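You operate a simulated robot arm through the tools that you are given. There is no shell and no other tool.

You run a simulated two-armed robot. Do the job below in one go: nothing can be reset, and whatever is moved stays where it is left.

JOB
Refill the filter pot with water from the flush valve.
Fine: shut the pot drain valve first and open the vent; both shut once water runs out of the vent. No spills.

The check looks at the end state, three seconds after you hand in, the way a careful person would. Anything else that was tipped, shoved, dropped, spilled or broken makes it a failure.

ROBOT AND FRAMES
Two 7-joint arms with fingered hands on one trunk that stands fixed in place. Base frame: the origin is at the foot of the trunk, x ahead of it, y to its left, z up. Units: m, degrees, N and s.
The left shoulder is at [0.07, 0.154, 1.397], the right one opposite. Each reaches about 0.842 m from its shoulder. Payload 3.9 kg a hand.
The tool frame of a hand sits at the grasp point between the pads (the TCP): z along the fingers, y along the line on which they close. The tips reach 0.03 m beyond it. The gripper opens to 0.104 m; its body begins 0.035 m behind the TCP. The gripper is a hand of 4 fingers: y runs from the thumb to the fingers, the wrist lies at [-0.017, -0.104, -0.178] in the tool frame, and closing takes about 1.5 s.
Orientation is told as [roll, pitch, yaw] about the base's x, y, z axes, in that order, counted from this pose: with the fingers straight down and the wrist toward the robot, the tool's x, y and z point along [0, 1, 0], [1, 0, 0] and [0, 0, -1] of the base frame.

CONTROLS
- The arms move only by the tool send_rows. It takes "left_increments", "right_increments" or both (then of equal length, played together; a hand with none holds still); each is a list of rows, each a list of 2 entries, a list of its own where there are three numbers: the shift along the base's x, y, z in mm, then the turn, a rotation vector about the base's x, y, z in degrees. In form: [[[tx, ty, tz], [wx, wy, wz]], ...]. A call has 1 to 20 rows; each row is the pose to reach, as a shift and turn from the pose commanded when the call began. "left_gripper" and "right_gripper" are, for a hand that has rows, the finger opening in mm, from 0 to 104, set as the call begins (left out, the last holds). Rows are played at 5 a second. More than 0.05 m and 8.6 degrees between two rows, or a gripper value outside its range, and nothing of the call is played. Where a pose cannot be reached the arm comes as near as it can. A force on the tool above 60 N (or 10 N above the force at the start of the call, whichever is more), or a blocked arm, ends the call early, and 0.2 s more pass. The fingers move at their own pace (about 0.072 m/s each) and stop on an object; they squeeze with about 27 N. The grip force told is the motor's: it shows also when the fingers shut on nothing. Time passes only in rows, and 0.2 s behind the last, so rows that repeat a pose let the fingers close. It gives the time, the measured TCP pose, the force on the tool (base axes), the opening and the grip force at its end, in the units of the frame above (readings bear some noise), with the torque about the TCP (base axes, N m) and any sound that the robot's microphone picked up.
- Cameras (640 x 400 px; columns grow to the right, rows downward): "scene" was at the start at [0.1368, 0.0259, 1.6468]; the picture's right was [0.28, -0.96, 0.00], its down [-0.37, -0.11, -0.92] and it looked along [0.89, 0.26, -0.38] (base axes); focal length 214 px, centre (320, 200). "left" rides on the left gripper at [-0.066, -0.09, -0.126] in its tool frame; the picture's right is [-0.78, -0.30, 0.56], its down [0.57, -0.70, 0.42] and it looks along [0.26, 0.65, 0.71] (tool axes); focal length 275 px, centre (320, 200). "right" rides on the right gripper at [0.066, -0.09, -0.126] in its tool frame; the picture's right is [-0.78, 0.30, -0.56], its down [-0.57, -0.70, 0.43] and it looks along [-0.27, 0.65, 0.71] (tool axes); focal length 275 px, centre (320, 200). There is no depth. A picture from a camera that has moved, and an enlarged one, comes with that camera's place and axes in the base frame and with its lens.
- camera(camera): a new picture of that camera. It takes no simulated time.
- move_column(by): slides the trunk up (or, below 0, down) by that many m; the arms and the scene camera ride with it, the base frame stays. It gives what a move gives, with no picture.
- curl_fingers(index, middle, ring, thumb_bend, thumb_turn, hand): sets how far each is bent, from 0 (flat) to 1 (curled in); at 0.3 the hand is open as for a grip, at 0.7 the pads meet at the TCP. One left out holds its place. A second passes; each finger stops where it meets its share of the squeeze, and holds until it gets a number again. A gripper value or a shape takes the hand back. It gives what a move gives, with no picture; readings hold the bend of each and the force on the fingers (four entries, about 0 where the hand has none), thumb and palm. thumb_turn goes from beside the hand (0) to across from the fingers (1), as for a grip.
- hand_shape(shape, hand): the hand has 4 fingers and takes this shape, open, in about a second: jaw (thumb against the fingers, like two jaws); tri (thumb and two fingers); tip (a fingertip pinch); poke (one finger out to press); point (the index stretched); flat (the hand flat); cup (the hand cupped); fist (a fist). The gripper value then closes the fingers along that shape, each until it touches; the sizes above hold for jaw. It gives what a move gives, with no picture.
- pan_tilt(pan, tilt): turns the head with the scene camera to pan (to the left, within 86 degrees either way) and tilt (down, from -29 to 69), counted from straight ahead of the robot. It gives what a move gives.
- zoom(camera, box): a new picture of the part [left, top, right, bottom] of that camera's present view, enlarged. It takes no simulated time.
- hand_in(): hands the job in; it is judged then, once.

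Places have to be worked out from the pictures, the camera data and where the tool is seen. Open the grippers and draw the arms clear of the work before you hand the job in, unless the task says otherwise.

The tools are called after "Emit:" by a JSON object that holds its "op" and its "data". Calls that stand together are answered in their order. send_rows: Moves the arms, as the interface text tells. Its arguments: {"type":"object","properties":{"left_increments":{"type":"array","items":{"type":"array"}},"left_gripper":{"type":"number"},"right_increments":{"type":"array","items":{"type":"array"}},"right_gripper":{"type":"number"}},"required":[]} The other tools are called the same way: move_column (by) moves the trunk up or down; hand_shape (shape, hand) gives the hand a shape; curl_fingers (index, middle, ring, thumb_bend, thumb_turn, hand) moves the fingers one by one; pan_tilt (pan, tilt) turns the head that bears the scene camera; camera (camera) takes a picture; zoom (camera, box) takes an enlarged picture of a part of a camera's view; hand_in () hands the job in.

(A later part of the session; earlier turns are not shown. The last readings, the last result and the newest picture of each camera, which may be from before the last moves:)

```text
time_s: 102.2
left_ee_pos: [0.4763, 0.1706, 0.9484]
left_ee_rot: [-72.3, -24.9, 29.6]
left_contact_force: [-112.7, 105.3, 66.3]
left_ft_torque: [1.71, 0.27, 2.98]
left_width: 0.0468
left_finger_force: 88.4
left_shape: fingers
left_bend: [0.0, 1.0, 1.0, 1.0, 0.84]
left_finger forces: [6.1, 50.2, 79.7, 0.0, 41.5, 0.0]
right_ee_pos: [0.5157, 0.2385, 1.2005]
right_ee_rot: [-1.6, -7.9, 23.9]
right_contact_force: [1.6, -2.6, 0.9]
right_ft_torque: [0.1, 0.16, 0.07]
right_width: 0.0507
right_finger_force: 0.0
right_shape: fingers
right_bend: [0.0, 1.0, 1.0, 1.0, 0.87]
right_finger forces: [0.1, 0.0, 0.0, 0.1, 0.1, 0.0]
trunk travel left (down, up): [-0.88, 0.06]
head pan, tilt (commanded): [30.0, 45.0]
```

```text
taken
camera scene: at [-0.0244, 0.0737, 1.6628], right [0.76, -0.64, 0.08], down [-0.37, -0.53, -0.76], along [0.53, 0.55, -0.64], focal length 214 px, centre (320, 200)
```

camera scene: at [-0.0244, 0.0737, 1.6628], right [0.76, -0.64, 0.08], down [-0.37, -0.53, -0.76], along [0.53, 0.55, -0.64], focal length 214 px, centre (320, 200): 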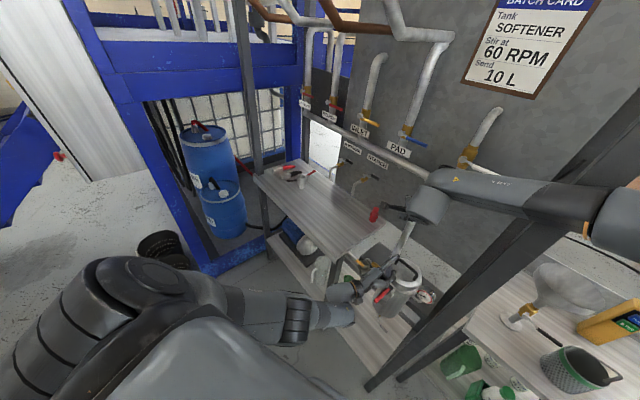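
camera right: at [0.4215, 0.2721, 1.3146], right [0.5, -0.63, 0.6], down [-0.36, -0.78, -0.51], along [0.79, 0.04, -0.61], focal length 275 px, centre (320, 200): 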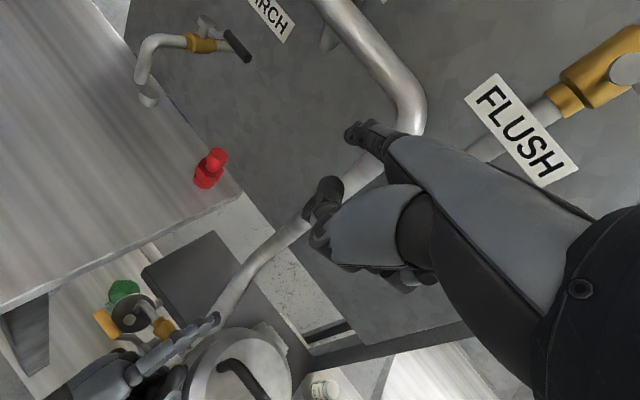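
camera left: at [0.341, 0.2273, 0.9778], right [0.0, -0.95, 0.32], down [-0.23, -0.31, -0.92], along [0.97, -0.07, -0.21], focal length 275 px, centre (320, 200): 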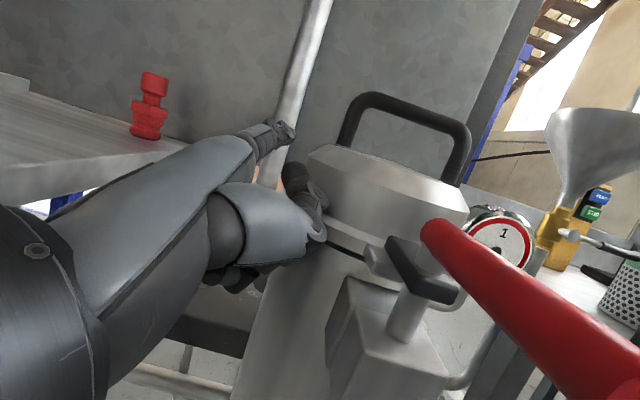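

The body has turned about 20° and the left hand is pushed against the clamp area of the pot. I look through the left camera at once.

Emit:
{"op": "camera", "data": {"camera": "left"}}

Emit:
{"op": "zoom", "data": {"camera": "scene", "box": [300, 220, 460, 340]}}

Emit:
{"op": "camera", "data": {"camera": "right"}}

```text
taken
camera left: at [0.3195, 0.1955, 1.0042], right [-0.06, -0.92, 0.39], down [-0.19, -0.37, -0.91], along [0.98, -0.13, -0.15], focal length 275 px, centre (320, 200)
```

left: 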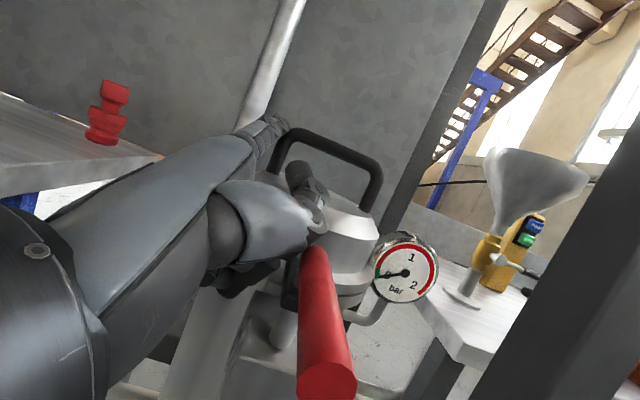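

```text
3.33 times, centred on (380, 280) of scene
camera zoom: at [-0.0244, 0.0737, 1.6628], right [0.76, -0.64, 0.08], down [-0.37, -0.53, -0.76], along [0.53, 0.55, -0.64], focal length 715 px, centre (120, -67)
```

zoom: 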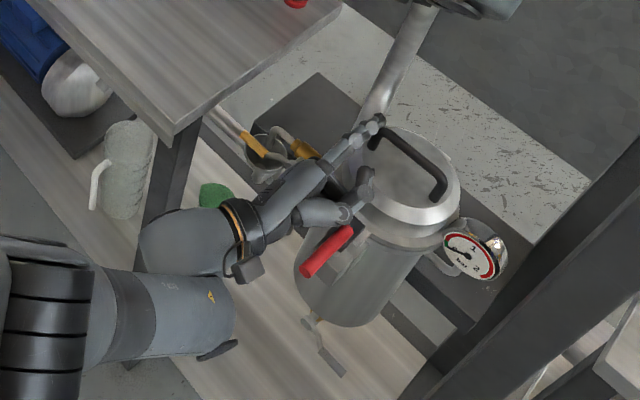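

```text
taken
camera right: at [0.3913, 0.2582, 1.3091], right [0.5, -0.61, 0.61], down [-0.35, -0.79, -0.5], along [0.79, 0.04, -0.61], focal length 275 px, centre (320, 200)
```

right: 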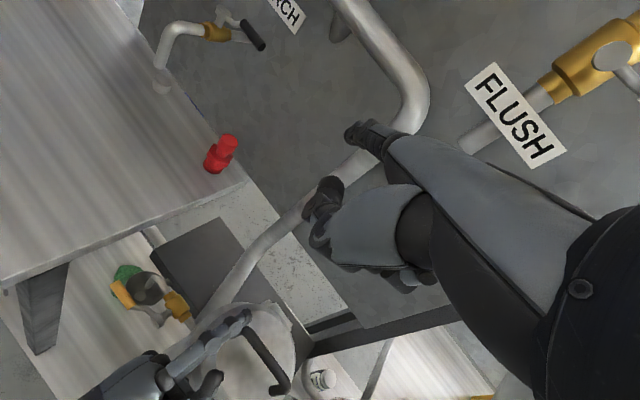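

The left hand lies on the lid beside the clamp lever. I now move both hands up and back together, starting close to where they actually are, so the contacts unload.

Emit:
{"op": "send_rows", "data": {"left_increments": [[[-30, -8, 38], [0, 0, 0]], [[-58, -8, 76], [0, 0, 0]], [[-86, 0, 114], [0, 0, 0]], [[-114, 10, 150], [0, 0, 0]], [[-140, 25, 185], [0, 0, 0]]], "right_increments": [[[-25, -20, 15], [0, 0, 0]], [[-55, -35, 35], [0, 0, 0]], [[-90, -50, 60], [0, 0, 0]], [[-125, -60, 90], [0, 0, 0]], [[-160, -70, 120], [0, 0, 0]]]}}

Emit:
{"op": "camera", "data": {"camera": "scene"}}

Emit:
{"op": "camera", "data": {"camera": "left"}}

```text
time_s: 102.5
left_ee_pos: [0.4833, 0.1804, 1.0058]
left_ee_rot: [-75.5, -27.9, 24.6]
left_contact_force: [21.0, 62.7, -5.3]
left_ft_torque: [-0.51, -0.21, -3.48]
left_width: 0.0506
left_finger_force: 0.1
left_shape: fingers
left_bend: [0.0, 1.0, 1.0, 1.0, 0.87]
left_finger forces: [0.0, 0.1, 0.0, 0.1, 0.1, 0.0]
right_ee_pos: [0.4983, 0.1358, 1.1429]
right_ee_rot: [-6.5, -1.9, 12.2]
right_contact_force: [0.4, 5.1, 9.5]
right_ft_torque: [-0.31, 0.13, 0.0]
right_width: 0.0507
right_finger_force: 0.1
right_shape: fingers
right_bend: [0.0, 1.0, 1.0, 1.0, 0.87]
right_finger forces: [0.1, 0.1, 0.0, 0.0, 0.0, 0.1]
trunk travel left (down, up): [-0.88, 0.06]
head pan, tilt (commanded): [30.0, 45.0]
stopped in row 1 (left hand): the arm was blocked; the commanded pose is now the measured one
```

```text
taken
camera scene: at [-0.0666, 0.2254, 1.6553], right [0.82, -0.56, 0.14], down [-0.31, -0.63, -0.72], along [0.49, 0.54, -0.68], focal length 214 px, centre (320, 200)
```

scene: 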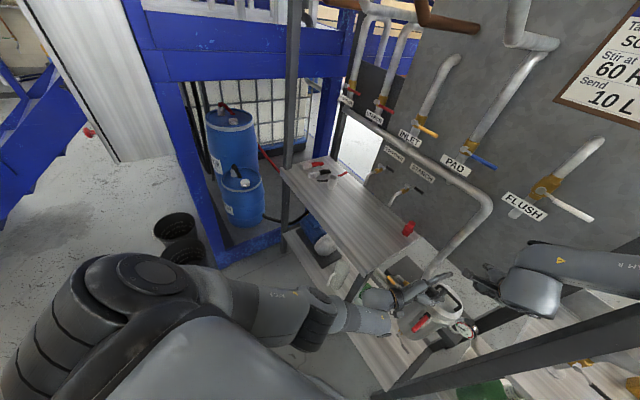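

```text
taken
camera left: at [0.3273, 0.2236, 1.0498], right [-0.19, -0.9, 0.4], down [-0.17, -0.37, -0.91], along [0.97, -0.24, -0.08], focal length 275 px, centre (320, 200)
```

left: 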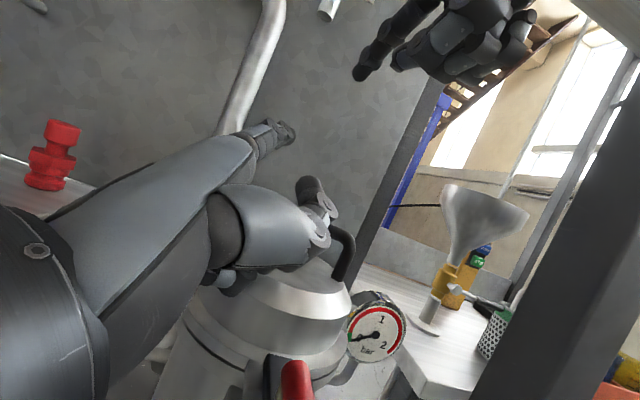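

The left hand has come up to lid-handle height. I keep both hands going up, a row at a time.

Emit:
{"op": "send_rows", "data": {"left_increments": [[[-10, 20, 42], [0, 0, 0]], [[-25, 35, 85], [0, 0, 0]], [[-45, 50, 125], [0, 0, 0]]], "right_increments": [[[-15, -5, 45], [0, 0, 0]], [[-35, -15, 88], [0, 0, 0]], [[-60, -25, 128], [0, 0, 0]]]}}

Emit:
{"op": "camera", "data": {"camera": "scene"}}

Emit:
{"op": "camera", "data": {"camera": "left"}}

```text
time_s: 102.8
left_ee_pos: [0.569, 0.2832, 1.1561]
left_ee_rot: [-77.4, -49.2, 2.6]
left_contact_force: [-4.3, -17.0, -10.4]
left_ft_torque: [-0.3, -0.14, 0.05]
left_width: 0.0503
left_finger_force: 0.1
left_shape: fingers
left_bend: [0.0, 1.0, 1.0, 0.99, 0.87]
left_finger forces: [0.0, 0.1, 0.1, 0.0, 0.1, 0.0]
right_ee_pos: [0.4241, 0.0683, 1.0396]
right_ee_rot: [-5.2, 14.1, 27.3]
right_contact_force: [55.5, 10.0, 16.0]
right_ft_torque: [-0.4, 4.35, 0.14]
right_width: 0.0505
right_finger_force: 0.1
right_shape: fingers
right_bend: [0.0, 1.0, 1.0, 0.99, 0.87]
right_finger forces: [0.0, 0.0, 0.1, 0.0, 0.0, 0.1]
trunk travel left (down, up): [-0.88, 0.06]
head pan, tilt (commanded): [30.0, 45.0]
stopped in row 1 (left hand): the arm was blocked; the commanded pose is now the measured one
```

```text
taken
camera scene: at [0.0189, 0.3945, 1.6304], right [0.89, -0.43, 0.15], down [-0.24, -0.73, -0.64], along [0.39, 0.53, -0.75], focal length 214 px, centre (320, 200)
```

scene: 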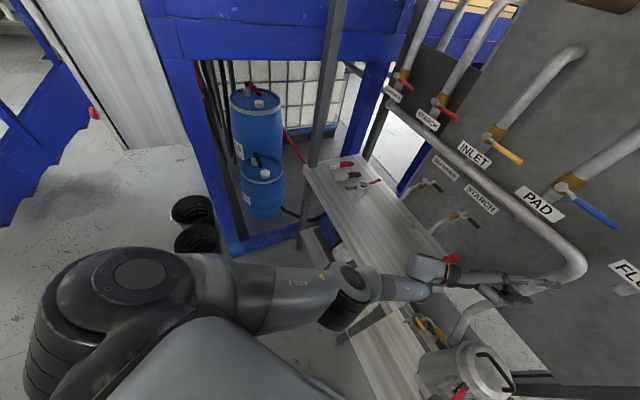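

```text
taken
camera left: at [0.4356, 0.385, 1.1482], right [-0.64, -0.74, 0.19], down [0.05, -0.29, -0.96], along [0.76, -0.6, 0.22], focal length 275 px, centre (320, 200)
```

left: 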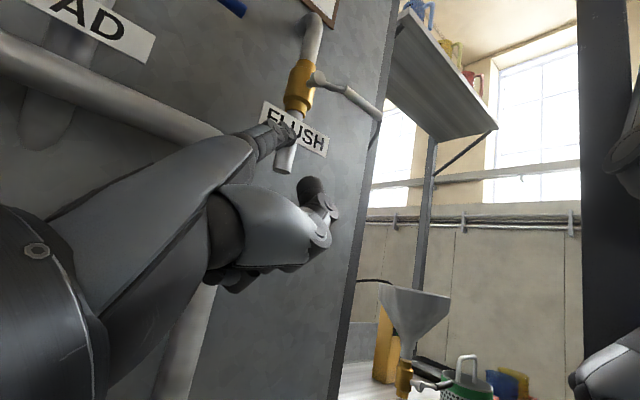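

The robot's base itself is being shoved around by these contacts. I pull both hands straight back, away from wall and post, to get every contact off.

Emit:
{"op": "send_rows", "data": {"left_increments": [[[-48, 0, 5], [0, 0, 0]], [[-96, 0, 10], [0, 0, 0]], [[-140, 0, 15], [0, 0, 0]]], "right_increments": [[[-48, 0, 5], [0, 0, 0]], [[-96, 0, 10], [0, 0, 0]], [[-140, 0, 15], [0, 0, 0]]]}}

Emit:
{"op": "camera", "data": {"camera": "scene"}}

Emit:
{"op": "camera", "data": {"camera": "left"}}

Emit:
{"op": "camera", "data": {"camera": "right"}}

```text
time_s: 103.1
left_ee_pos: [0.5132, 0.4601, 0.9452]
left_ee_rot: [-86.4, -8.6, 46.7]
left_contact_force: [67.3, 67.1, 164.6]
left_ft_torque: [10.16, 11.84, -9.21]
left_width: 0.0506
left_finger_force: 79.8
left_shape: fingers
left_bend: [0.0, 1.0, 1.0, 1.0, 0.87]
left_finger forces: [0.0, 0.0, 0.1, 0.0, 0.1, 159.3]
right_ee_pos: [0.3122, -0.173, 1.1166]
right_ee_rot: [-2.9, 20.0, -3.2]
right_contact_force: [17.2, -41.3, 19.2]
right_ft_torque: [3.01, 1.06, -0.45]
right_width: 0.0506
right_finger_force: 0.0
right_shape: fingers
right_bend: [0.0, 1.0, 1.0, 1.0, 0.88]
right_finger forces: [0.0, 0.1, 0.0, 0.1, 0.0, 0.0]
trunk travel left (down, up): [-0.88, 0.06]
head pan, tilt (commanded): [30.0, 45.0]
stopped in row 1 (left hand): the arm was blocked; the commanded pose is now the measured one
```

```text
taken
camera scene: at [-0.0135, 0.4479, 1.6311], right [0.91, -0.36, 0.18], down [-0.18, -0.76, -0.63], along [0.36, 0.54, -0.76], focal length 214 px, centre (320, 200)
```

scene: 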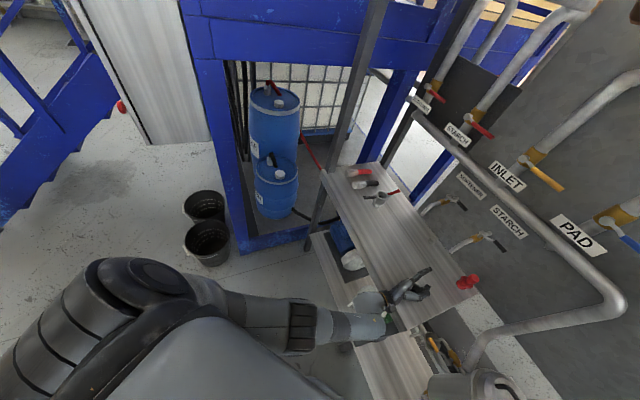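

```text
taken
camera left: at [0.3574, 0.4699, 1.0064], right [0.16, -0.71, 0.68], down [-0.13, -0.7, -0.7], along [0.98, 0.02, -0.21], focal length 275 px, centre (320, 200)
```

left: 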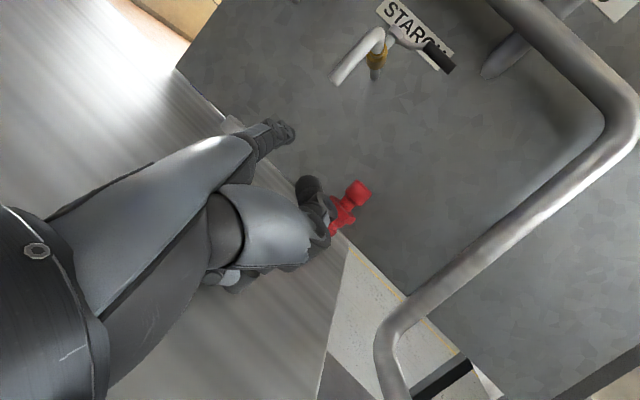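

```text
taken
camera right: at [0.2741, -0.1, 1.2613], right [0.44, -0.77, 0.46], down [-0.83, -0.55, -0.13], along [0.35, -0.32, -0.88], focal length 275 px, centre (320, 200)
```

right: 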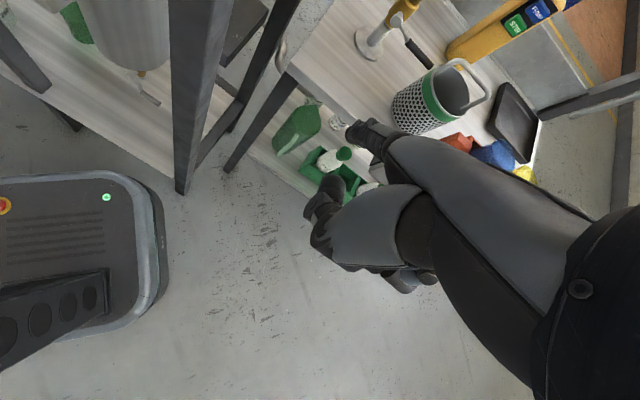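

The left palm is resting on the table and the right hand is free in front of the right table. I let a moment pass to see if this is stable.

Emit:
{"op": "pan_tilt", "data": {"pan": 0, "tilt": 40}}

Emit:
{"op": "camera", "data": {"camera": "scene"}}

Emit:
{"op": "camera", "data": {"camera": "left"}}

Emit:
{"op": "camera", "data": {"camera": "right"}}

```text
time_s: 104.1
left_ee_pos: [0.5216, 0.2216, 0.8849]
left_ee_rot: [-79.8, -19.7, 24.4]
left_contact_force: [30.8, 131.4, 180.2]
left_ft_torque: [14.61, 1.99, -1.37]
left_width: 0.0409
left_finger_force: 148.2
left_shape: fingers
left_bend: [0.0, 1.0, 1.0, 1.0, 0.89]
left_finger forces: [0.1, 51.0, 35.1, 0.1, 29.4, 180.7]
right_ee_pos: [0.2201, -0.387, 1.0017]
right_ee_rot: [5.6, 28.1, -9.2]
right_contact_force: [4.2, 0.1, -2.1]
right_ft_torque: [0.06, 0.25, 0.14]
right_width: 0.0505
right_finger_force: 0.0
right_shape: fingers
right_bend: [0.0, 1.0, 1.0, 1.0, 0.87]
right_finger forces: [0.1, 0.0, 0.1, 0.0, 0.1, 0.0]
trunk travel left (down, up): [-0.88, 0.06]
head pan, tilt (commanded): [0.0, 40.0]
```

```text
taken
camera scene: at [0.1886, 0.0925, 1.6509], right [0.32, -0.95, 0.0], down [-0.61, -0.2, -0.77], along [0.73, 0.24, -0.64], focal length 214 px, centre (320, 200)
```

scene: 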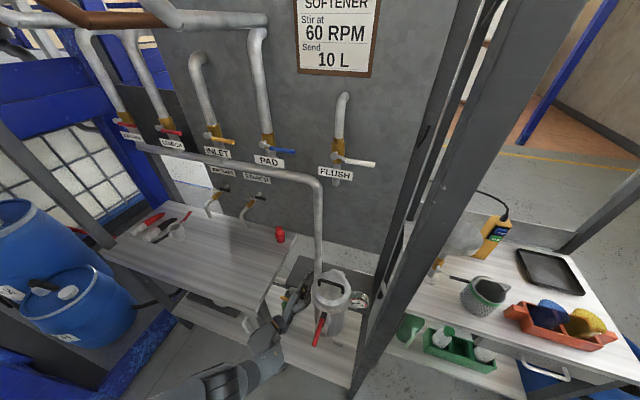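

```text
taken
camera left: at [0.3718, 0.2764, 0.938], right [-0.17, -0.83, 0.53], down [-0.27, -0.47, -0.84], along [0.95, -0.29, -0.15], focal length 275 px, centre (320, 200)
```

left: 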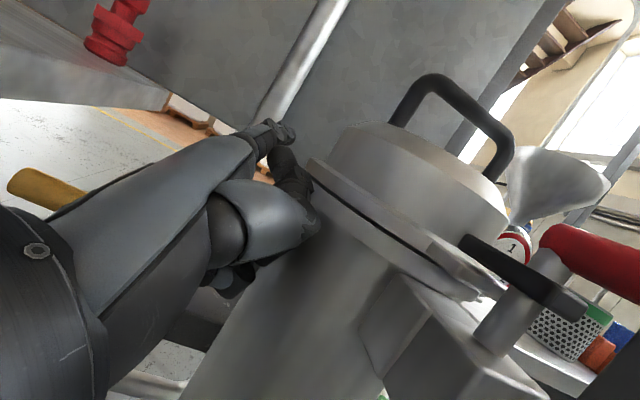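

```text
taken
camera right: at [0.2111, -0.3327, 1.1587], right [0.35, -0.89, 0.28], down [-0.92, -0.39, -0.09], along [0.19, -0.23, -0.95], focal length 275 px, centre (320, 200)
```

right: 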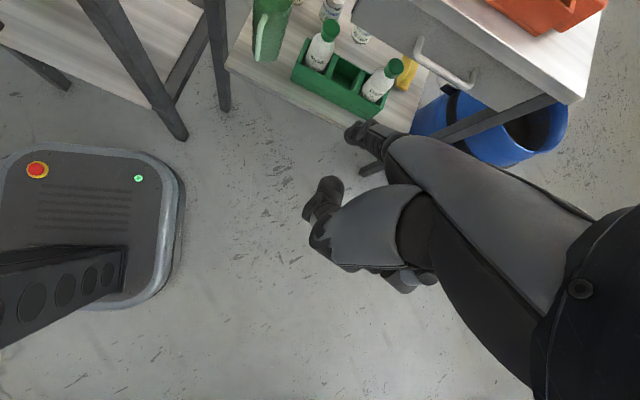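

The body is upright again but turned about 18°; the left palm presses hard on something by the vent. I lift the left hand up and leave the right where it is.

Emit:
{"op": "send_rows", "data": {"left_increments": [[[-5, 8, 45], [0, 0, 0]], [[-10, 16, 90], [0, 0, 0]], [[-20, 24, 135], [0, 0, 0]], [[-40, 30, 180], [0, 0, 0]]]}}

Emit:
{"op": "camera", "data": {"camera": "scene"}}

Emit:
{"op": "camera", "data": {"camera": "left"}}

```text
time_s: 104.4
left_ee_pos: [0.4824, 0.1896, 0.9014]
left_ee_rot: [-91.5, -10.3, 52.3]
left_contact_force: [-49.3, 88.4, -15.9]
left_ft_torque: [0.01, 0.21, 2.15]
left_width: 0.0436
left_finger_force: 49.9
left_shape: fingers
left_bend: [0.0, 1.0, 1.0, 1.0, 0.87]
left_finger forces: [0.0, 95.8, 0.1, 0.0, 4.2, 0.1]
right_ee_pos: [-0.0021, -0.4022, 1.0454]
right_ee_rot: [7.9, 14.3, -22.2]
right_contact_force: [4.3, -8.4, -3.3]
right_ft_torque: [0.63, 0.38, 0.08]
right_width: 0.0507
right_finger_force: 0.1
right_shape: fingers
right_bend: [0.0, 1.0, 1.0, 0.99, 0.87]
right_finger forces: [0.0, 0.1, 0.0, 0.0, 0.1, 0.1]
trunk travel left (down, up): [-0.88, 0.06]
head pan, tilt (commanded): [0.0, 40.0]
stopped in row 1 (left hand): the arm was blocked; the commanded pose is now the measured one
```

```text
taken
camera scene: at [0.0401, 0.1601, 1.66], right [0.0, -1.0, 0.08], down [-0.6, -0.06, -0.8], along [0.8, -0.05, -0.6], focal length 214 px, centre (320, 200)
```

scene: 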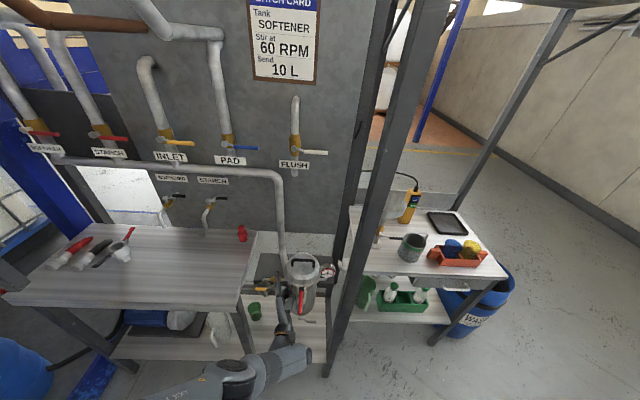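

```text
taken
camera left: at [0.3209, 0.188, 0.9495], right [0.16, -0.67, 0.72], down [-0.01, -0.74, -0.68], along [0.99, 0.1, -0.13], focal length 275 px, centre (320, 200)
```

left: 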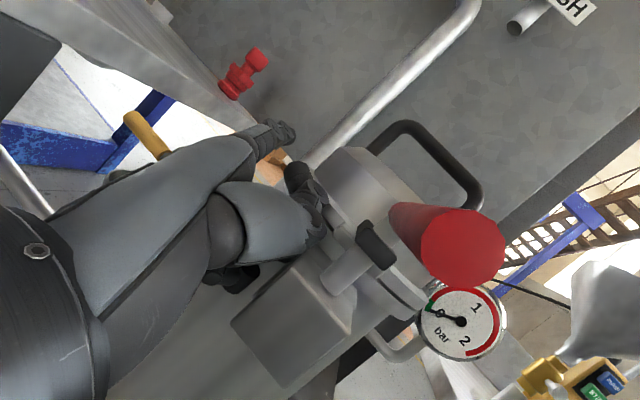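

The robot is rocking on its feet. I give it time without arm motion so that the rocking dies out.

Emit:
{"op": "pan_tilt", "data": {"pan": 20, "tilt": 40}}

Emit:
{"op": "camera", "data": {"camera": "scene"}}

Emit:
{"op": "camera", "data": {"camera": "left"}}

```text
time_s: 105.2
left_ee_pos: [0.5061, 0.0023, 1.018]
left_ee_rot: [-93.8, -27.3, 30.0]
left_contact_force: [31.8, 15.2, 87.2]
left_ft_torque: [2.65, 2.74, -0.18]
left_width: 0.0367
left_finger_force: 42.2
left_shape: fingers
left_bend: [0.0, 1.0, 1.0, 1.0, 0.9]
left_finger forces: [0.0, 0.0, 0.0, 0.0, 83.8, 0.0]
right_ee_pos: [-0.0325, -0.4159, 0.9979]
right_ee_rot: [19.6, 20.6, -1.3]
right_contact_force: [5.6, 0.6, 7.0]
right_ft_torque: [-0.29, 0.3, 0.17]
right_width: 0.0504
right_finger_force: 0.1
right_shape: fingers
right_bend: [0.0, 1.0, 1.0, 1.0, 0.87]
right_finger forces: [0.1, 0.0, 0.0, 0.0, 0.1, 0.0]
trunk travel left (down, up): [-0.88, 0.06]
head pan, tilt (commanded): [20.0, 40.0]
```

```text
taken
camera scene: at [0.0089, 0.0292, 1.6726], right [0.37, -0.93, 0.0], down [-0.54, -0.22, -0.81], along [0.76, 0.3, -0.58], focal length 214 px, centre (320, 200)
```

scene: 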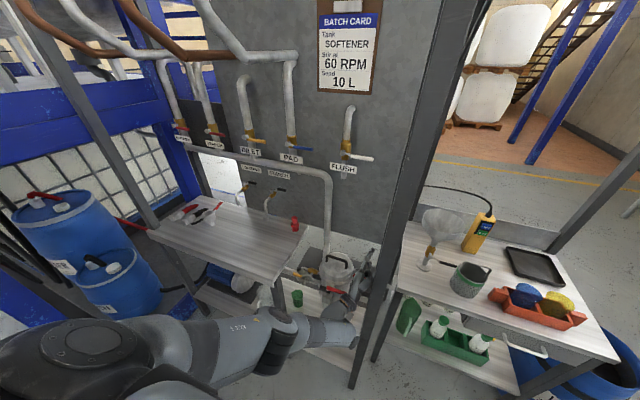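

```text
taken
camera left: at [0.3489, 0.0608, 1.0308], right [-0.3, -0.75, 0.59], down [-0.09, -0.59, -0.8], along [0.95, -0.29, 0.1], focal length 275 px, centre (320, 200)
```

left: 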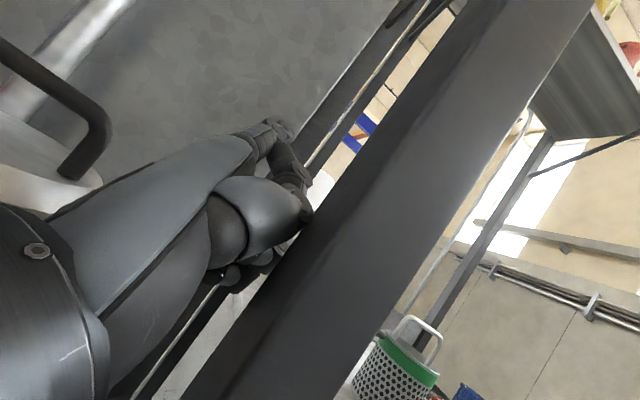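

The left hand has come to rest against the post, off the pot. I let more time pass to see if the swaying stops.

Emit:
{"op": "pan_tilt", "data": {"pan": 15, "tilt": 45}}

Emit:
{"op": "pan_tilt", "data": {"pan": 20, "tilt": 45}}

Emit:
{"op": "camera", "data": {"camera": "scene"}}

Emit:
{"op": "camera", "data": {"camera": "left"}}

```text
time_s: 105.9
left_ee_pos: [0.4993, 0.0193, 0.969]
left_ee_rot: [-91.4, -20.6, 30.2]
left_contact_force: [-36.2, -53.1, 24.9]
left_ft_torque: [1.35, 2.61, 8.08]
left_width: 0.0507
left_finger_force: 36.0
left_shape: fingers
left_bend: [0.0, 1.0, 1.0, 1.0, 0.87]
left_finger forces: [0.0, 0.0, 0.0, 0.1, 0.1, 71.5]
right_ee_pos: [0.0942, -0.4644, 0.99]
right_ee_rot: [11.5, 16.0, -20.0]
right_contact_force: [-0.8, -0.6, 0.1]
right_ft_torque: [0.0, -0.1, -0.05]
right_width: 0.0505
right_finger_force: 0.1
right_shape: fingers
right_bend: [0.0, 1.0, 1.0, 1.0, 0.87]
right_finger forces: [0.0, 0.0, 0.1, 0.1, 0.0, 0.1]
trunk travel left (down, up): [-0.88, 0.06]
head pan, tilt (commanded): [15.0, 45.0]
```

```text
time_s: 106.6
left_ee_pos: [0.5333, 0.0185, 0.9232]
left_ee_rot: [-86.8, -27.1, 25.3]
left_contact_force: [-14.5, -45.1, 13.2]
left_ft_torque: [0.19, 0.41, 1.5]
left_width: 0.0504
left_finger_force: 22.4
left_shape: fingers
left_bend: [0.0, 1.0, 1.0, 1.0, 0.87]
left_finger forces: [0.0, 0.0, 0.1, 0.1, 0.0, 45.6]
right_ee_pos: [0.0495, -0.5131, 0.992]
right_ee_rot: [7.9, 14.5, -22.3]
right_contact_force: [-1.3, -0.3, 0.0]
right_ft_torque: [0.07, -0.17, -0.06]
right_width: 0.0506
right_finger_force: 0.1
right_shape: fingers
right_bend: [0.0, 1.0, 1.0, 1.0, 0.87]
right_finger forces: [0.0, 0.0, 0.0, 0.0, 0.1, 0.0]
trunk travel left (down, up): [-0.88, 0.06]
head pan, tilt (commanded): [20.0, 45.0]
```

```text
taken
camera scene: at [0.1313, -0.1005, 1.6489], right [0.1, -0.99, -0.07], down [-0.68, -0.02, -0.73], along [0.73, 0.12, -0.68], focal length 214 px, centre (320, 200)
```

scene: 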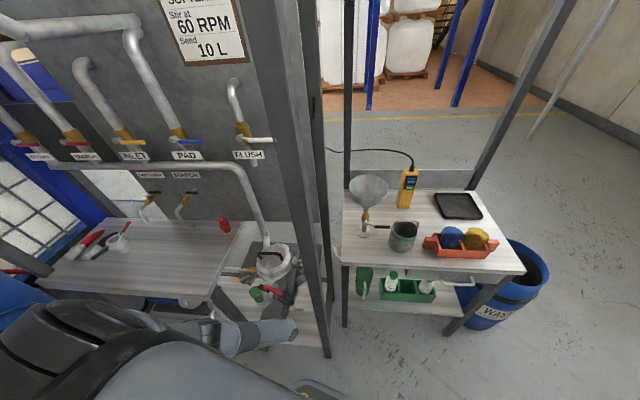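

```text
taken
camera left: at [0.3802, 0.0796, 0.9496], right [-0.29, -0.8, 0.53], down [-0.15, -0.51, -0.85], along [0.94, -0.33, 0.02], focal length 275 px, centre (320, 200)
```

left: 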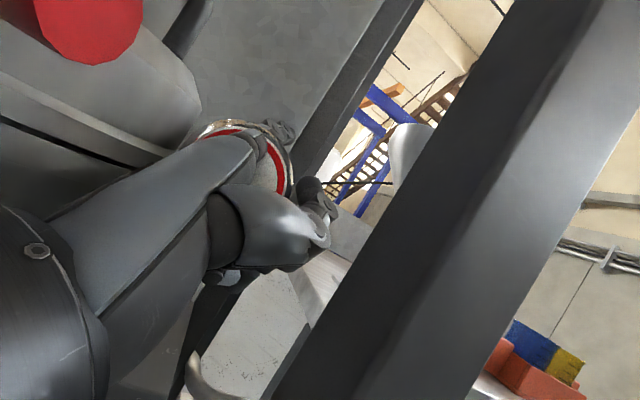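

The left hand now sits between gauge and post, and the body is turned right. I check whether this is a resting state before trying to lift the hand out.

Emit:
{"op": "pan_tilt", "data": {"pan": 30, "tilt": 50}}

Emit:
{"op": "camera", "data": {"camera": "scene"}}

Emit:
{"op": "zoom", "data": {"camera": "scene", "box": [200, 160, 400, 320]}}

```text
time_s: 107.3
left_ee_pos: [0.5985, -0.0336, 0.9644]
left_ee_rot: [-90.4, -35.5, 26.5]
left_contact_force: [19.8, -14.8, 14.6]
left_ft_torque: [0.55, 0.1, -0.63]
left_width: 0.0503
left_finger_force: 0.1
left_shape: fingers
left_bend: [0.0, 1.0, 1.0, 1.0, 0.87]
left_finger forces: [0.0, 0.0, 0.0, 0.0, 0.0, 0.0]
right_ee_pos: [-0.01, -0.4802, 0.9733]
right_ee_rot: [15.9, 20.9, -29.9]
right_contact_force: [-0.5, -1.0, -1.9]
right_ft_torque: [0.09, -0.06, -0.01]
right_width: 0.0505
right_finger_force: 0.1
right_shape: fingers
right_bend: [0.0, 1.0, 1.0, 1.0, 0.87]
right_finger forces: [0.0, 0.1, 0.0, 0.1, 0.0, 0.0]
trunk travel left (down, up): [-0.88, 0.06]
head pan, tilt (commanded): [30.0, 50.0]
```

```text
taken
camera scene: at [0.1409, -0.1832, 1.6426], right [0.01, -1.0, -0.1], down [-0.72, 0.06, -0.69], along [0.69, 0.08, -0.72], focal length 214 px, centre (320, 200)
```

scene: 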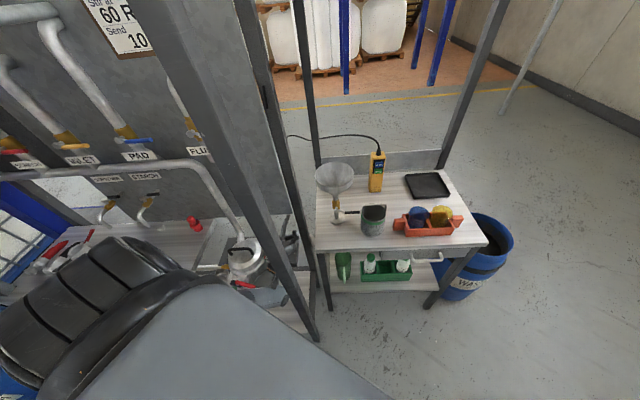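

```text
2.50 times, centred on (300, 240) of scene
camera zoom: at [0.1409, -0.1832, 1.6426], right [0.01, -1.0, -0.1], down [-0.72, 0.06, -0.69], along [0.69, 0.08, -0.72], focal length 536 px, centre (370, 100)
```

zoom: 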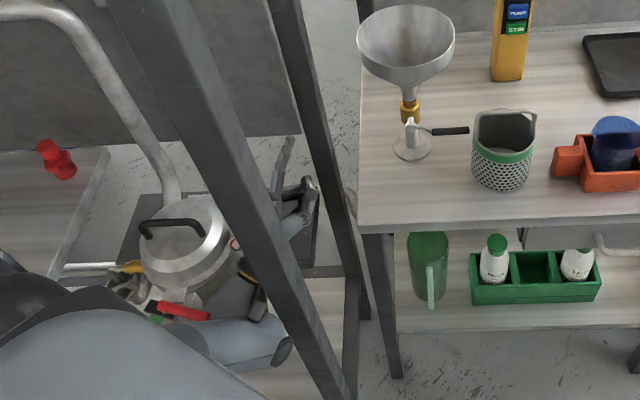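

The body keeps turning right and the red clamp lever now seems swung aside. I look down at the robot's foot with the right camera to understand how it stands.

Emit:
{"op": "camera", "data": {"camera": "right"}}

Emit:
{"op": "camera", "data": {"camera": "left"}}

Emit:
{"op": "pan_tilt", "data": {"pan": 40, "tilt": 60}}

Emit:
{"op": "camera", "data": {"camera": "scene"}}

Emit:
{"op": "camera", "data": {"camera": "right"}}

```text
taken
camera right: at [-0.0273, -0.4395, 1.1352], right [-0.11, -0.97, 0.2], down [-0.96, 0.05, -0.28], along [0.26, -0.22, -0.94], focal length 275 px, centre (320, 200)
```

right: 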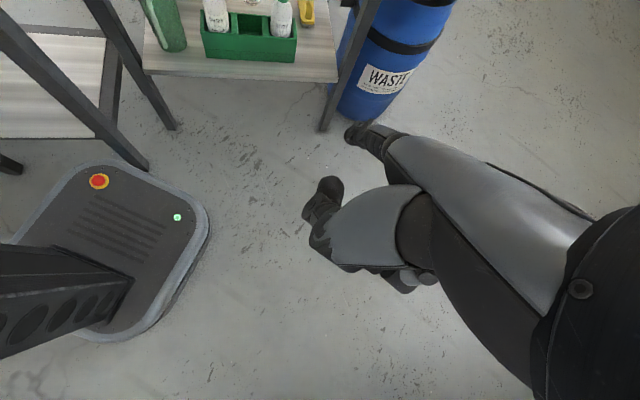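

```text
taken
camera left: at [0.443, 0.0288, 0.9669], right [-0.38, -0.8, 0.46], down [-0.02, -0.49, -0.87], along [0.93, -0.34, 0.17], focal length 275 px, centre (320, 200)
```

left: 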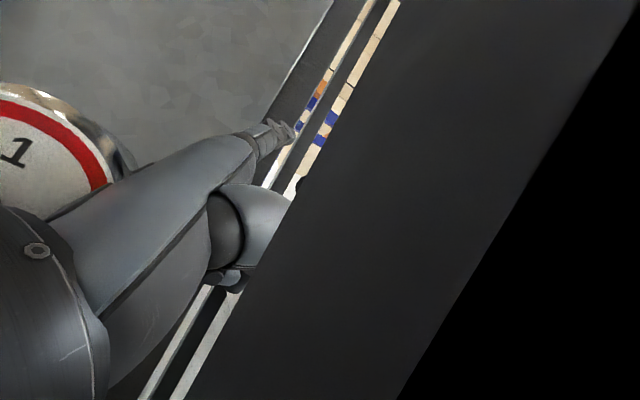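

```text
time_s: 108.0
left_ee_pos: [0.6009, -0.0031, 0.9187]
left_ee_rot: [-88.9, -33.7, 30.5]
left_contact_force: [0.2, -0.2, -0.3]
left_ft_torque: [0.02, -0.01, 0.01]
left_width: 0.0506
left_finger_force: 0.0
left_shape: fingers
left_bend: [0.0, 1.0, 1.0, 1.0, 0.87]
left_finger forces: [0.0, 0.1, 0.0, 0.0, 0.0, 0.0]
right_ee_pos: [0.0033, -0.4836, 0.9845]
right_ee_rot: [11.8, 25.7, -39.5]
right_contact_force: [-0.7, 1.1, -0.2]
right_ft_torque: [0.01, 0.04, 0.01]
right_width: 0.0505
right_finger_force: 0.0
right_shape: fingers
right_bend: [0.0, 1.0, 1.0, 1.0, 0.87]
right_finger forces: [0.1, 0.0, 0.0, 0.0, 0.0, 0.0]
trunk travel left (down, up): [-0.88, 0.06]
head pan, tilt (commanded): [40.0, 60.0]
```

```text
taken
camera scene: at [0.2043, -0.1608, 1.6257], right [0.15, -0.98, -0.08], down [-0.84, -0.09, -0.53], along [0.52, 0.15, -0.84], focal length 214 px, centre (320, 200)
```

scene: 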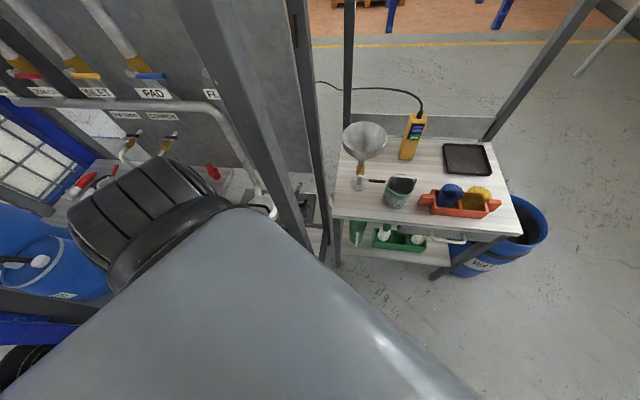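

```text
taken
camera right: at [0.0108, -0.4414, 1.1466], right [-0.22, -0.95, 0.22], down [-0.97, 0.18, -0.18], along [0.13, -0.25, -0.96], focal length 275 px, centre (320, 200)
```

right: 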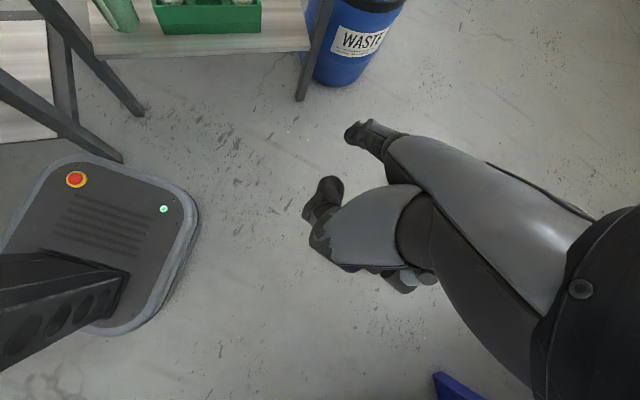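

Both hands are free of contact now and the motion is dying out. I wait a little more and look again.

Emit:
{"op": "pan_tilt", "data": {"pan": 45, "tilt": 45}}

Emit:
{"op": "pan_tilt", "data": {"pan": 50, "tilt": 40}}

Emit:
{"op": "camera", "data": {"camera": "scene"}}

Emit:
{"op": "camera", "data": {"camera": "left"}}

```text
time_s: 108.8
left_ee_pos: [0.5996, -0.0034, 0.9198]
left_ee_rot: [-89.3, -33.2, 30.5]
left_contact_force: [0.1, -0.7, -0.3]
left_ft_torque: [-0.02, 0.0, 0.0]
left_width: 0.0508
left_finger_force: 0.0
left_shape: fingers
left_bend: [0.0, 1.0, 1.0, 1.0, 0.87]
left_finger forces: [0.0, 0.1, 0.0, 0.0, 0.0, 0.0]
right_ee_pos: [0.0022, -0.4825, 0.9885]
right_ee_rot: [11.7, 25.5, -40.1]
right_contact_force: [-0.1, -0.2, 0.2]
right_ft_torque: [-0.02, 0.0, 0.01]
right_width: 0.0503
right_finger_force: 0.0
right_shape: fingers
right_bend: [0.0, 1.0, 1.0, 1.0, 0.87]
right_finger forces: [0.0, 0.1, 0.1, 0.1, 0.1, 0.1]
trunk travel left (down, up): [-0.88, 0.06]
head pan, tilt (commanded): [45.0, 45.0]
```

```text
time_s: 109.4
left_ee_pos: [0.6, -0.0034, 0.9185]
left_ee_rot: [-89.2, -33.0, 30.4]
left_contact_force: [1.1, -0.3, -0.9]
left_ft_torque: [0.01, 0.01, 0.02]
left_width: 0.0505
left_finger_force: 0.1
left_shape: fingers
left_bend: [0.0, 1.0, 1.0, 1.0, 0.87]
left_finger forces: [0.1, 0.0, 0.0, 0.0, 0.1, 0.1]
right_ee_pos: [0.0022, -0.4823, 0.9888]
right_ee_rot: [11.6, 25.6, -40.2]
right_contact_force: [0.5, 0.4, 0.7]
right_ft_torque: [-0.03, -0.02, 0.02]
right_width: 0.0506
right_finger_force: 0.1
right_shape: fingers
right_bend: [0.0, 1.0, 1.0, 1.0, 0.87]
right_finger forces: [0.1, 0.0, 0.1, 0.0, 0.0, 0.0]
trunk travel left (down, up): [-0.88, 0.06]
head pan, tilt (commanded): [50.0, 40.0]
```

```text
taken
camera scene: at [0.2171, -0.1419, 1.6552], right [0.32, -0.94, -0.07], down [-0.59, -0.14, -0.79], along [0.74, 0.3, -0.6], focal length 214 px, centre (320, 200)
```

scene: 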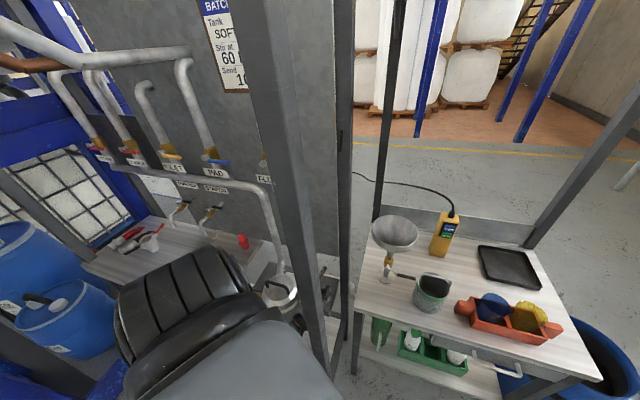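

```text
taken
camera left: at [0.4402, 0.0473, 0.9285], right [-0.29, -0.83, 0.48], down [-0.02, -0.5, -0.87], along [0.96, -0.26, 0.12], focal length 275 px, centre (320, 200)
```

left: 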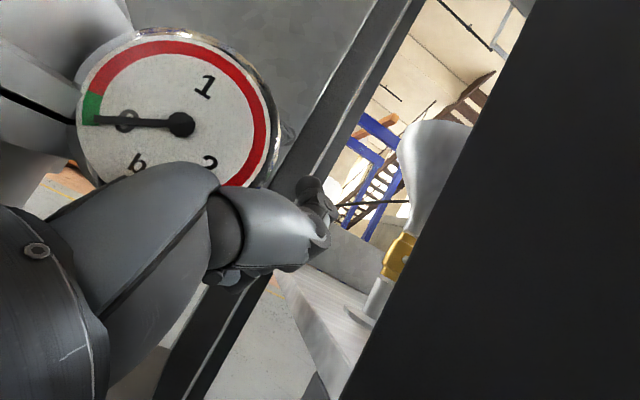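

Everything is at rest now, with the robot turned about 31° to the right and shifted. I test very gently whether the right arm, which hangs free, can be commanded: one row with no shift.

Emit:
{"op": "send_rows", "data": {"right_increments": [[[0, 0, 0], [0, 0, 0]]]}}

Emit:
{"op": "camera", "data": {"camera": "scene"}}

```text
time_s: 109.8
left_ee_pos: [0.3809, 0.2009, 0.9175]
left_ee_rot: [-96.9, -19.3, 52.0]
left_contact_force: [19.7, -15.4, -1.5]
left_ft_torque: [-0.12, -0.12, -0.68]
left_width: 0.0238
left_finger_force: 0.0
left_shape: fingers
left_bend: [0.27, 1.0, 1.0, 0.98, 0.87]
left_finger forces: [0.1, 0.0, 0.1, 0.0, 0.0, 0.1]
right_ee_pos: [0.1227, -0.4617, 1.031]
right_ee_rot: [11.4, 22.0, -13.9]
right_contact_force: [1.1, -3.3, -1.4]
right_ft_torque: [0.24, 0.05, 0.0]
right_width: 0.0503
right_finger_force: 0.1
right_shape: fingers
right_bend: [0.0, 1.0, 1.0, 1.0, 0.87]
right_finger forces: [0.1, 0.0, 0.1, 0.0, 0.0, 0.0]
trunk travel left (down, up): [-0.88, 0.06]
head pan, tilt (commanded): [50.0, 40.0]
stopped in row 1 (left hand): the arm was blocked; the commanded pose is now the measured one
```

```text
taken
camera scene: at [0.2076, -0.1403, 1.6567], right [0.33, -0.94, -0.07], down [-0.58, -0.15, -0.8], along [0.74, 0.3, -0.6], focal length 214 px, centre (320, 200)
```

scene: 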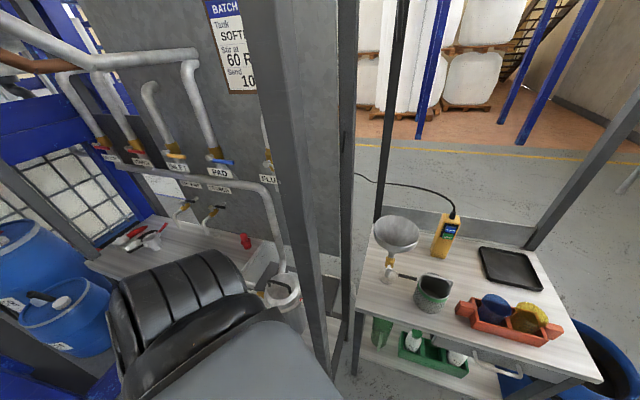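

Now I understand: rows steer the hands to world positions with the robot's true stance, and the left hand came back out in front of the pot. The body stayed at rest. I look from the left camera and at the pot.

Emit:
{"op": "camera", "data": {"camera": "left"}}

Emit:
{"op": "pan_tilt", "data": {"pan": 60, "tilt": 50}}

Emit:
{"op": "camera", "data": {"camera": "scene"}}

```text
taken
camera left: at [0.2136, 0.202, 0.9375], right [0.02, -0.72, 0.69], down [0.09, -0.69, -0.72], along [1.0, 0.07, 0.05], focal length 275 px, centre (320, 200)
```

left: 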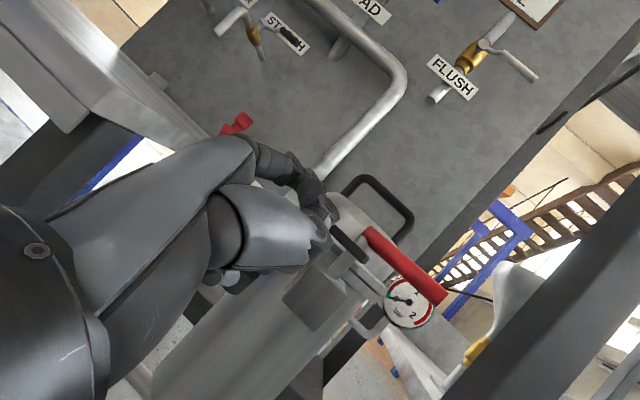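

```text
time_s: 110.5
left_ee_pos: [0.339, 0.3651, 0.8934]
left_ee_rot: [-95.6, -27.8, 65.2]
left_contact_force: [0.8, -2.1, -0.1]
left_ft_torque: [-0.05, -0.01, 0.09]
left_width: 0.0507
left_finger_force: 0.0
left_shape: fingers
left_bend: [0.0, 1.0, 1.0, 1.0, 0.87]
left_finger forces: [0.0, 0.0, 0.1, 0.1, 0.1, 0.0]
right_ee_pos: [0.0816, -0.3288, 1.038]
right_ee_rot: [4.6, 20.9, -11.4]
right_contact_force: [-2.7, -1.6, -2.8]
right_ft_torque: [0.15, -0.26, -0.06]
right_width: 0.0504
right_finger_force: 0.1
right_shape: fingers
right_bend: [0.0, 1.0, 1.0, 1.0, 0.87]
right_finger forces: [0.0, 0.1, 0.0, 0.0, 0.0, 0.1]
trunk travel left (down, up): [-0.88, 0.06]
head pan, tilt (commanded): [60.0, 50.0]
```

```text
taken
camera scene: at [0.0402, 0.2147, 1.6373], right [0.86, -0.5, 0.06], down [-0.37, -0.71, -0.6], along [0.34, 0.5, -0.8], focal length 214 px, centre (320, 200)
```

scene: 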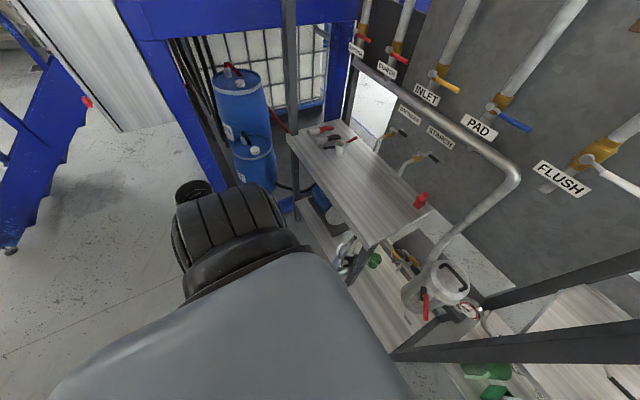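

With the contacts off, the body swings back toward its proper stance: the base is springy and returns. I let it settle further.

Emit:
{"op": "pan_tilt", "data": {"pan": 40, "tilt": 50}}

Emit:
{"op": "pan_tilt", "data": {"pan": 25, "tilt": 50}}

Emit:
{"op": "camera", "data": {"camera": "scene"}}

```text
time_s: 111.3
left_ee_pos: [0.3745, 0.2895, 0.9206]
left_ee_rot: [-94.5, -30.2, 64.5]
left_contact_force: [1.5, -1.5, 0.7]
left_ft_torque: [-0.02, 0.0, 0.13]
left_width: 0.0503
left_finger_force: 0.0
left_shape: fingers
left_bend: [0.0, 1.0, 1.0, 1.0, 0.87]
left_finger forces: [0.0, 0.0, 0.1, 0.0, 0.1, 0.0]
right_ee_pos: [0.0873, -0.4239, 1.0218]
right_ee_rot: [8.2, 27.4, -10.8]
right_contact_force: [-1.2, 0.2, 1.0]
right_ft_torque: [-0.06, -0.03, 0.01]
right_width: 0.0505
right_finger_force: 0.1
right_shape: fingers
right_bend: [0.0, 1.0, 1.0, 1.0, 0.87]
right_finger forces: [0.1, 0.1, 0.0, 0.1, 0.1, 0.0]
trunk travel left (down, up): [-0.88, 0.06]
head pan, tilt (commanded): [40.0, 50.0]
```

```text
time_s: 112.1
left_ee_pos: [0.3758, 0.3162, 0.8918]
left_ee_rot: [-92.9, -29.4, 63.5]
left_contact_force: [0.0, 0.7, -0.4]
left_ft_torque: [0.02, -0.01, -0.02]
left_width: 0.0504
left_finger_force: 0.0
left_shape: fingers
left_bend: [0.0, 1.0, 1.0, 1.0, 0.87]
left_finger forces: [0.1, 0.1, 0.1, 0.0, 0.1, 0.0]
right_ee_pos: [0.1136, -0.3899, 1.0117]
right_ee_rot: [7.1, 23.6, -10.8]
right_contact_force: [-0.3, 1.8, 0.1]
right_ft_torque: [-0.07, 0.02, 0.01]
right_width: 0.0503
right_finger_force: 0.0
right_shape: fingers
right_bend: [0.0, 1.0, 1.0, 1.0, 0.87]
right_finger forces: [0.0, 0.0, 0.0, 0.0, 0.0, 0.0]
trunk travel left (down, up): [-0.88, 0.06]
head pan, tilt (commanded): [25.0, 50.0]
```

```text
taken
camera scene: at [0.1223, 0.0781, 1.6349], right [0.42, -0.91, 0.01], down [-0.7, -0.33, -0.64], along [0.58, 0.26, -0.77], focal length 214 px, centre (320, 200)
```

scene: 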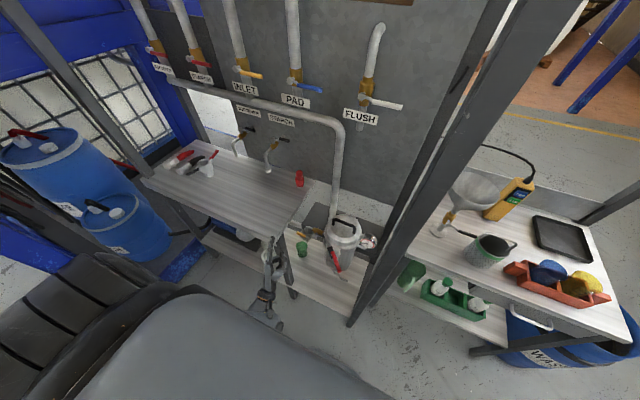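

The body is almost back in its nominal stance. A bit more settling, then I inspect the pot.

Emit:
{"op": "pan_tilt", "data": {"pan": 20, "tilt": 50}}

Emit:
{"op": "pan_tilt", "data": {"pan": 16, "tilt": 50}}

Emit:
{"op": "camera", "data": {"camera": "scene"}}

Emit:
{"op": "zoom", "data": {"camera": "scene", "box": [230, 180, 400, 310]}}

```text
time_s: 112.8
left_ee_pos: [0.3741, 0.337, 0.89]
left_ee_rot: [-93.6, -28.5, 64.2]
left_contact_force: [0.9, -0.7, 0.5]
left_ft_torque: [0.0, 0.0, 0.0]
left_width: 0.0506
left_finger_force: 0.0
left_shape: fingers
left_bend: [0.0, 1.0, 1.0, 1.0, 0.87]
left_finger forces: [0.0, 0.0, 0.1, 0.0, 0.0, 0.0]
right_ee_pos: [0.1144, -0.3765, 1.0282]
right_ee_rot: [5.6, 23.3, -11.3]
right_contact_force: [0.1, 1.3, 0.1]
right_ft_torque: [-0.06, -0.04, 0.02]
right_width: 0.0504
right_finger_force: 0.0
right_shape: fingers
right_bend: [0.0, 1.0, 1.0, 1.0, 0.87]
right_finger forces: [0.0, 0.0, 0.0, 0.0, 0.0, 0.0]
trunk travel left (down, up): [-0.88, 0.06]
head pan, tilt (commanded): [20.0, 50.0]
```

```text
time_s: 113.4
left_ee_pos: [0.3736, 0.3239, 0.894]
left_ee_rot: [-93.1, -29.2, 64.0]
left_contact_force: [0.0, 0.7, -0.8]
left_ft_torque: [-0.02, -0.01, -0.05]
left_width: 0.0508
left_finger_force: 0.0
left_shape: fingers
left_bend: [0.0, 1.0, 1.0, 1.0, 0.87]
left_finger forces: [0.0, 0.1, 0.1, 0.1, 0.0, 0.1]
right_ee_pos: [0.1121, -0.39, 1.02]
right_ee_rot: [6.5, 23.5, -10.9]
right_contact_force: [0.2, -0.4, 0.0]
right_ft_torque: [-0.04, 0.03, 0.03]
right_width: 0.0505
right_finger_force: 0.0
right_shape: fingers
right_bend: [0.0, 1.0, 1.0, 1.0, 0.87]
right_finger forces: [0.0, 0.0, 0.1, 0.0, 0.0, 0.0]
trunk travel left (down, up): [-0.88, 0.06]
head pan, tilt (commanded): [16.0, 50.0]
```

```text
taken
camera scene: at [0.1222, 0.0475, 1.635], right [0.28, -0.96, 0.0], down [-0.74, -0.21, -0.64], along [0.62, 0.17, -0.77], focal length 214 px, centre (320, 200)
```

scene: 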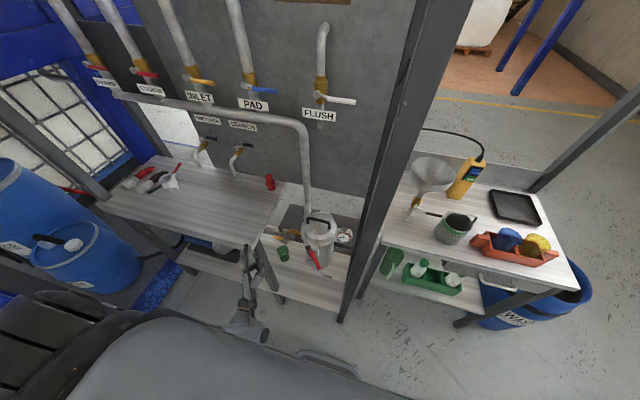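

```text
3.08 times, centred on (315, 245) of scene
camera zoom: at [0.1222, 0.0475, 1.635], right [0.28, -0.96, 0.0], down [-0.74, -0.21, -0.64], along [0.62, 0.17, -0.77], focal length 660 px, centre (335, 62)
```

zoom: 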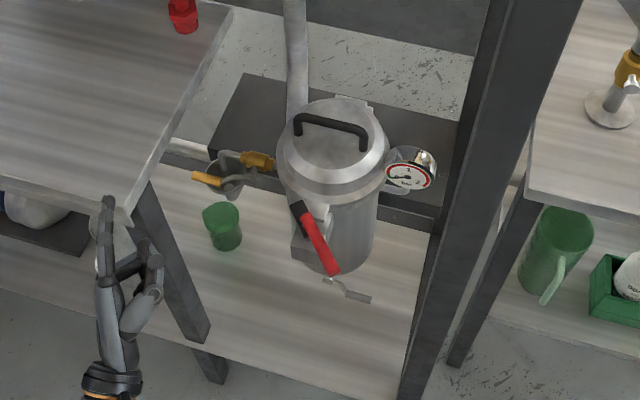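

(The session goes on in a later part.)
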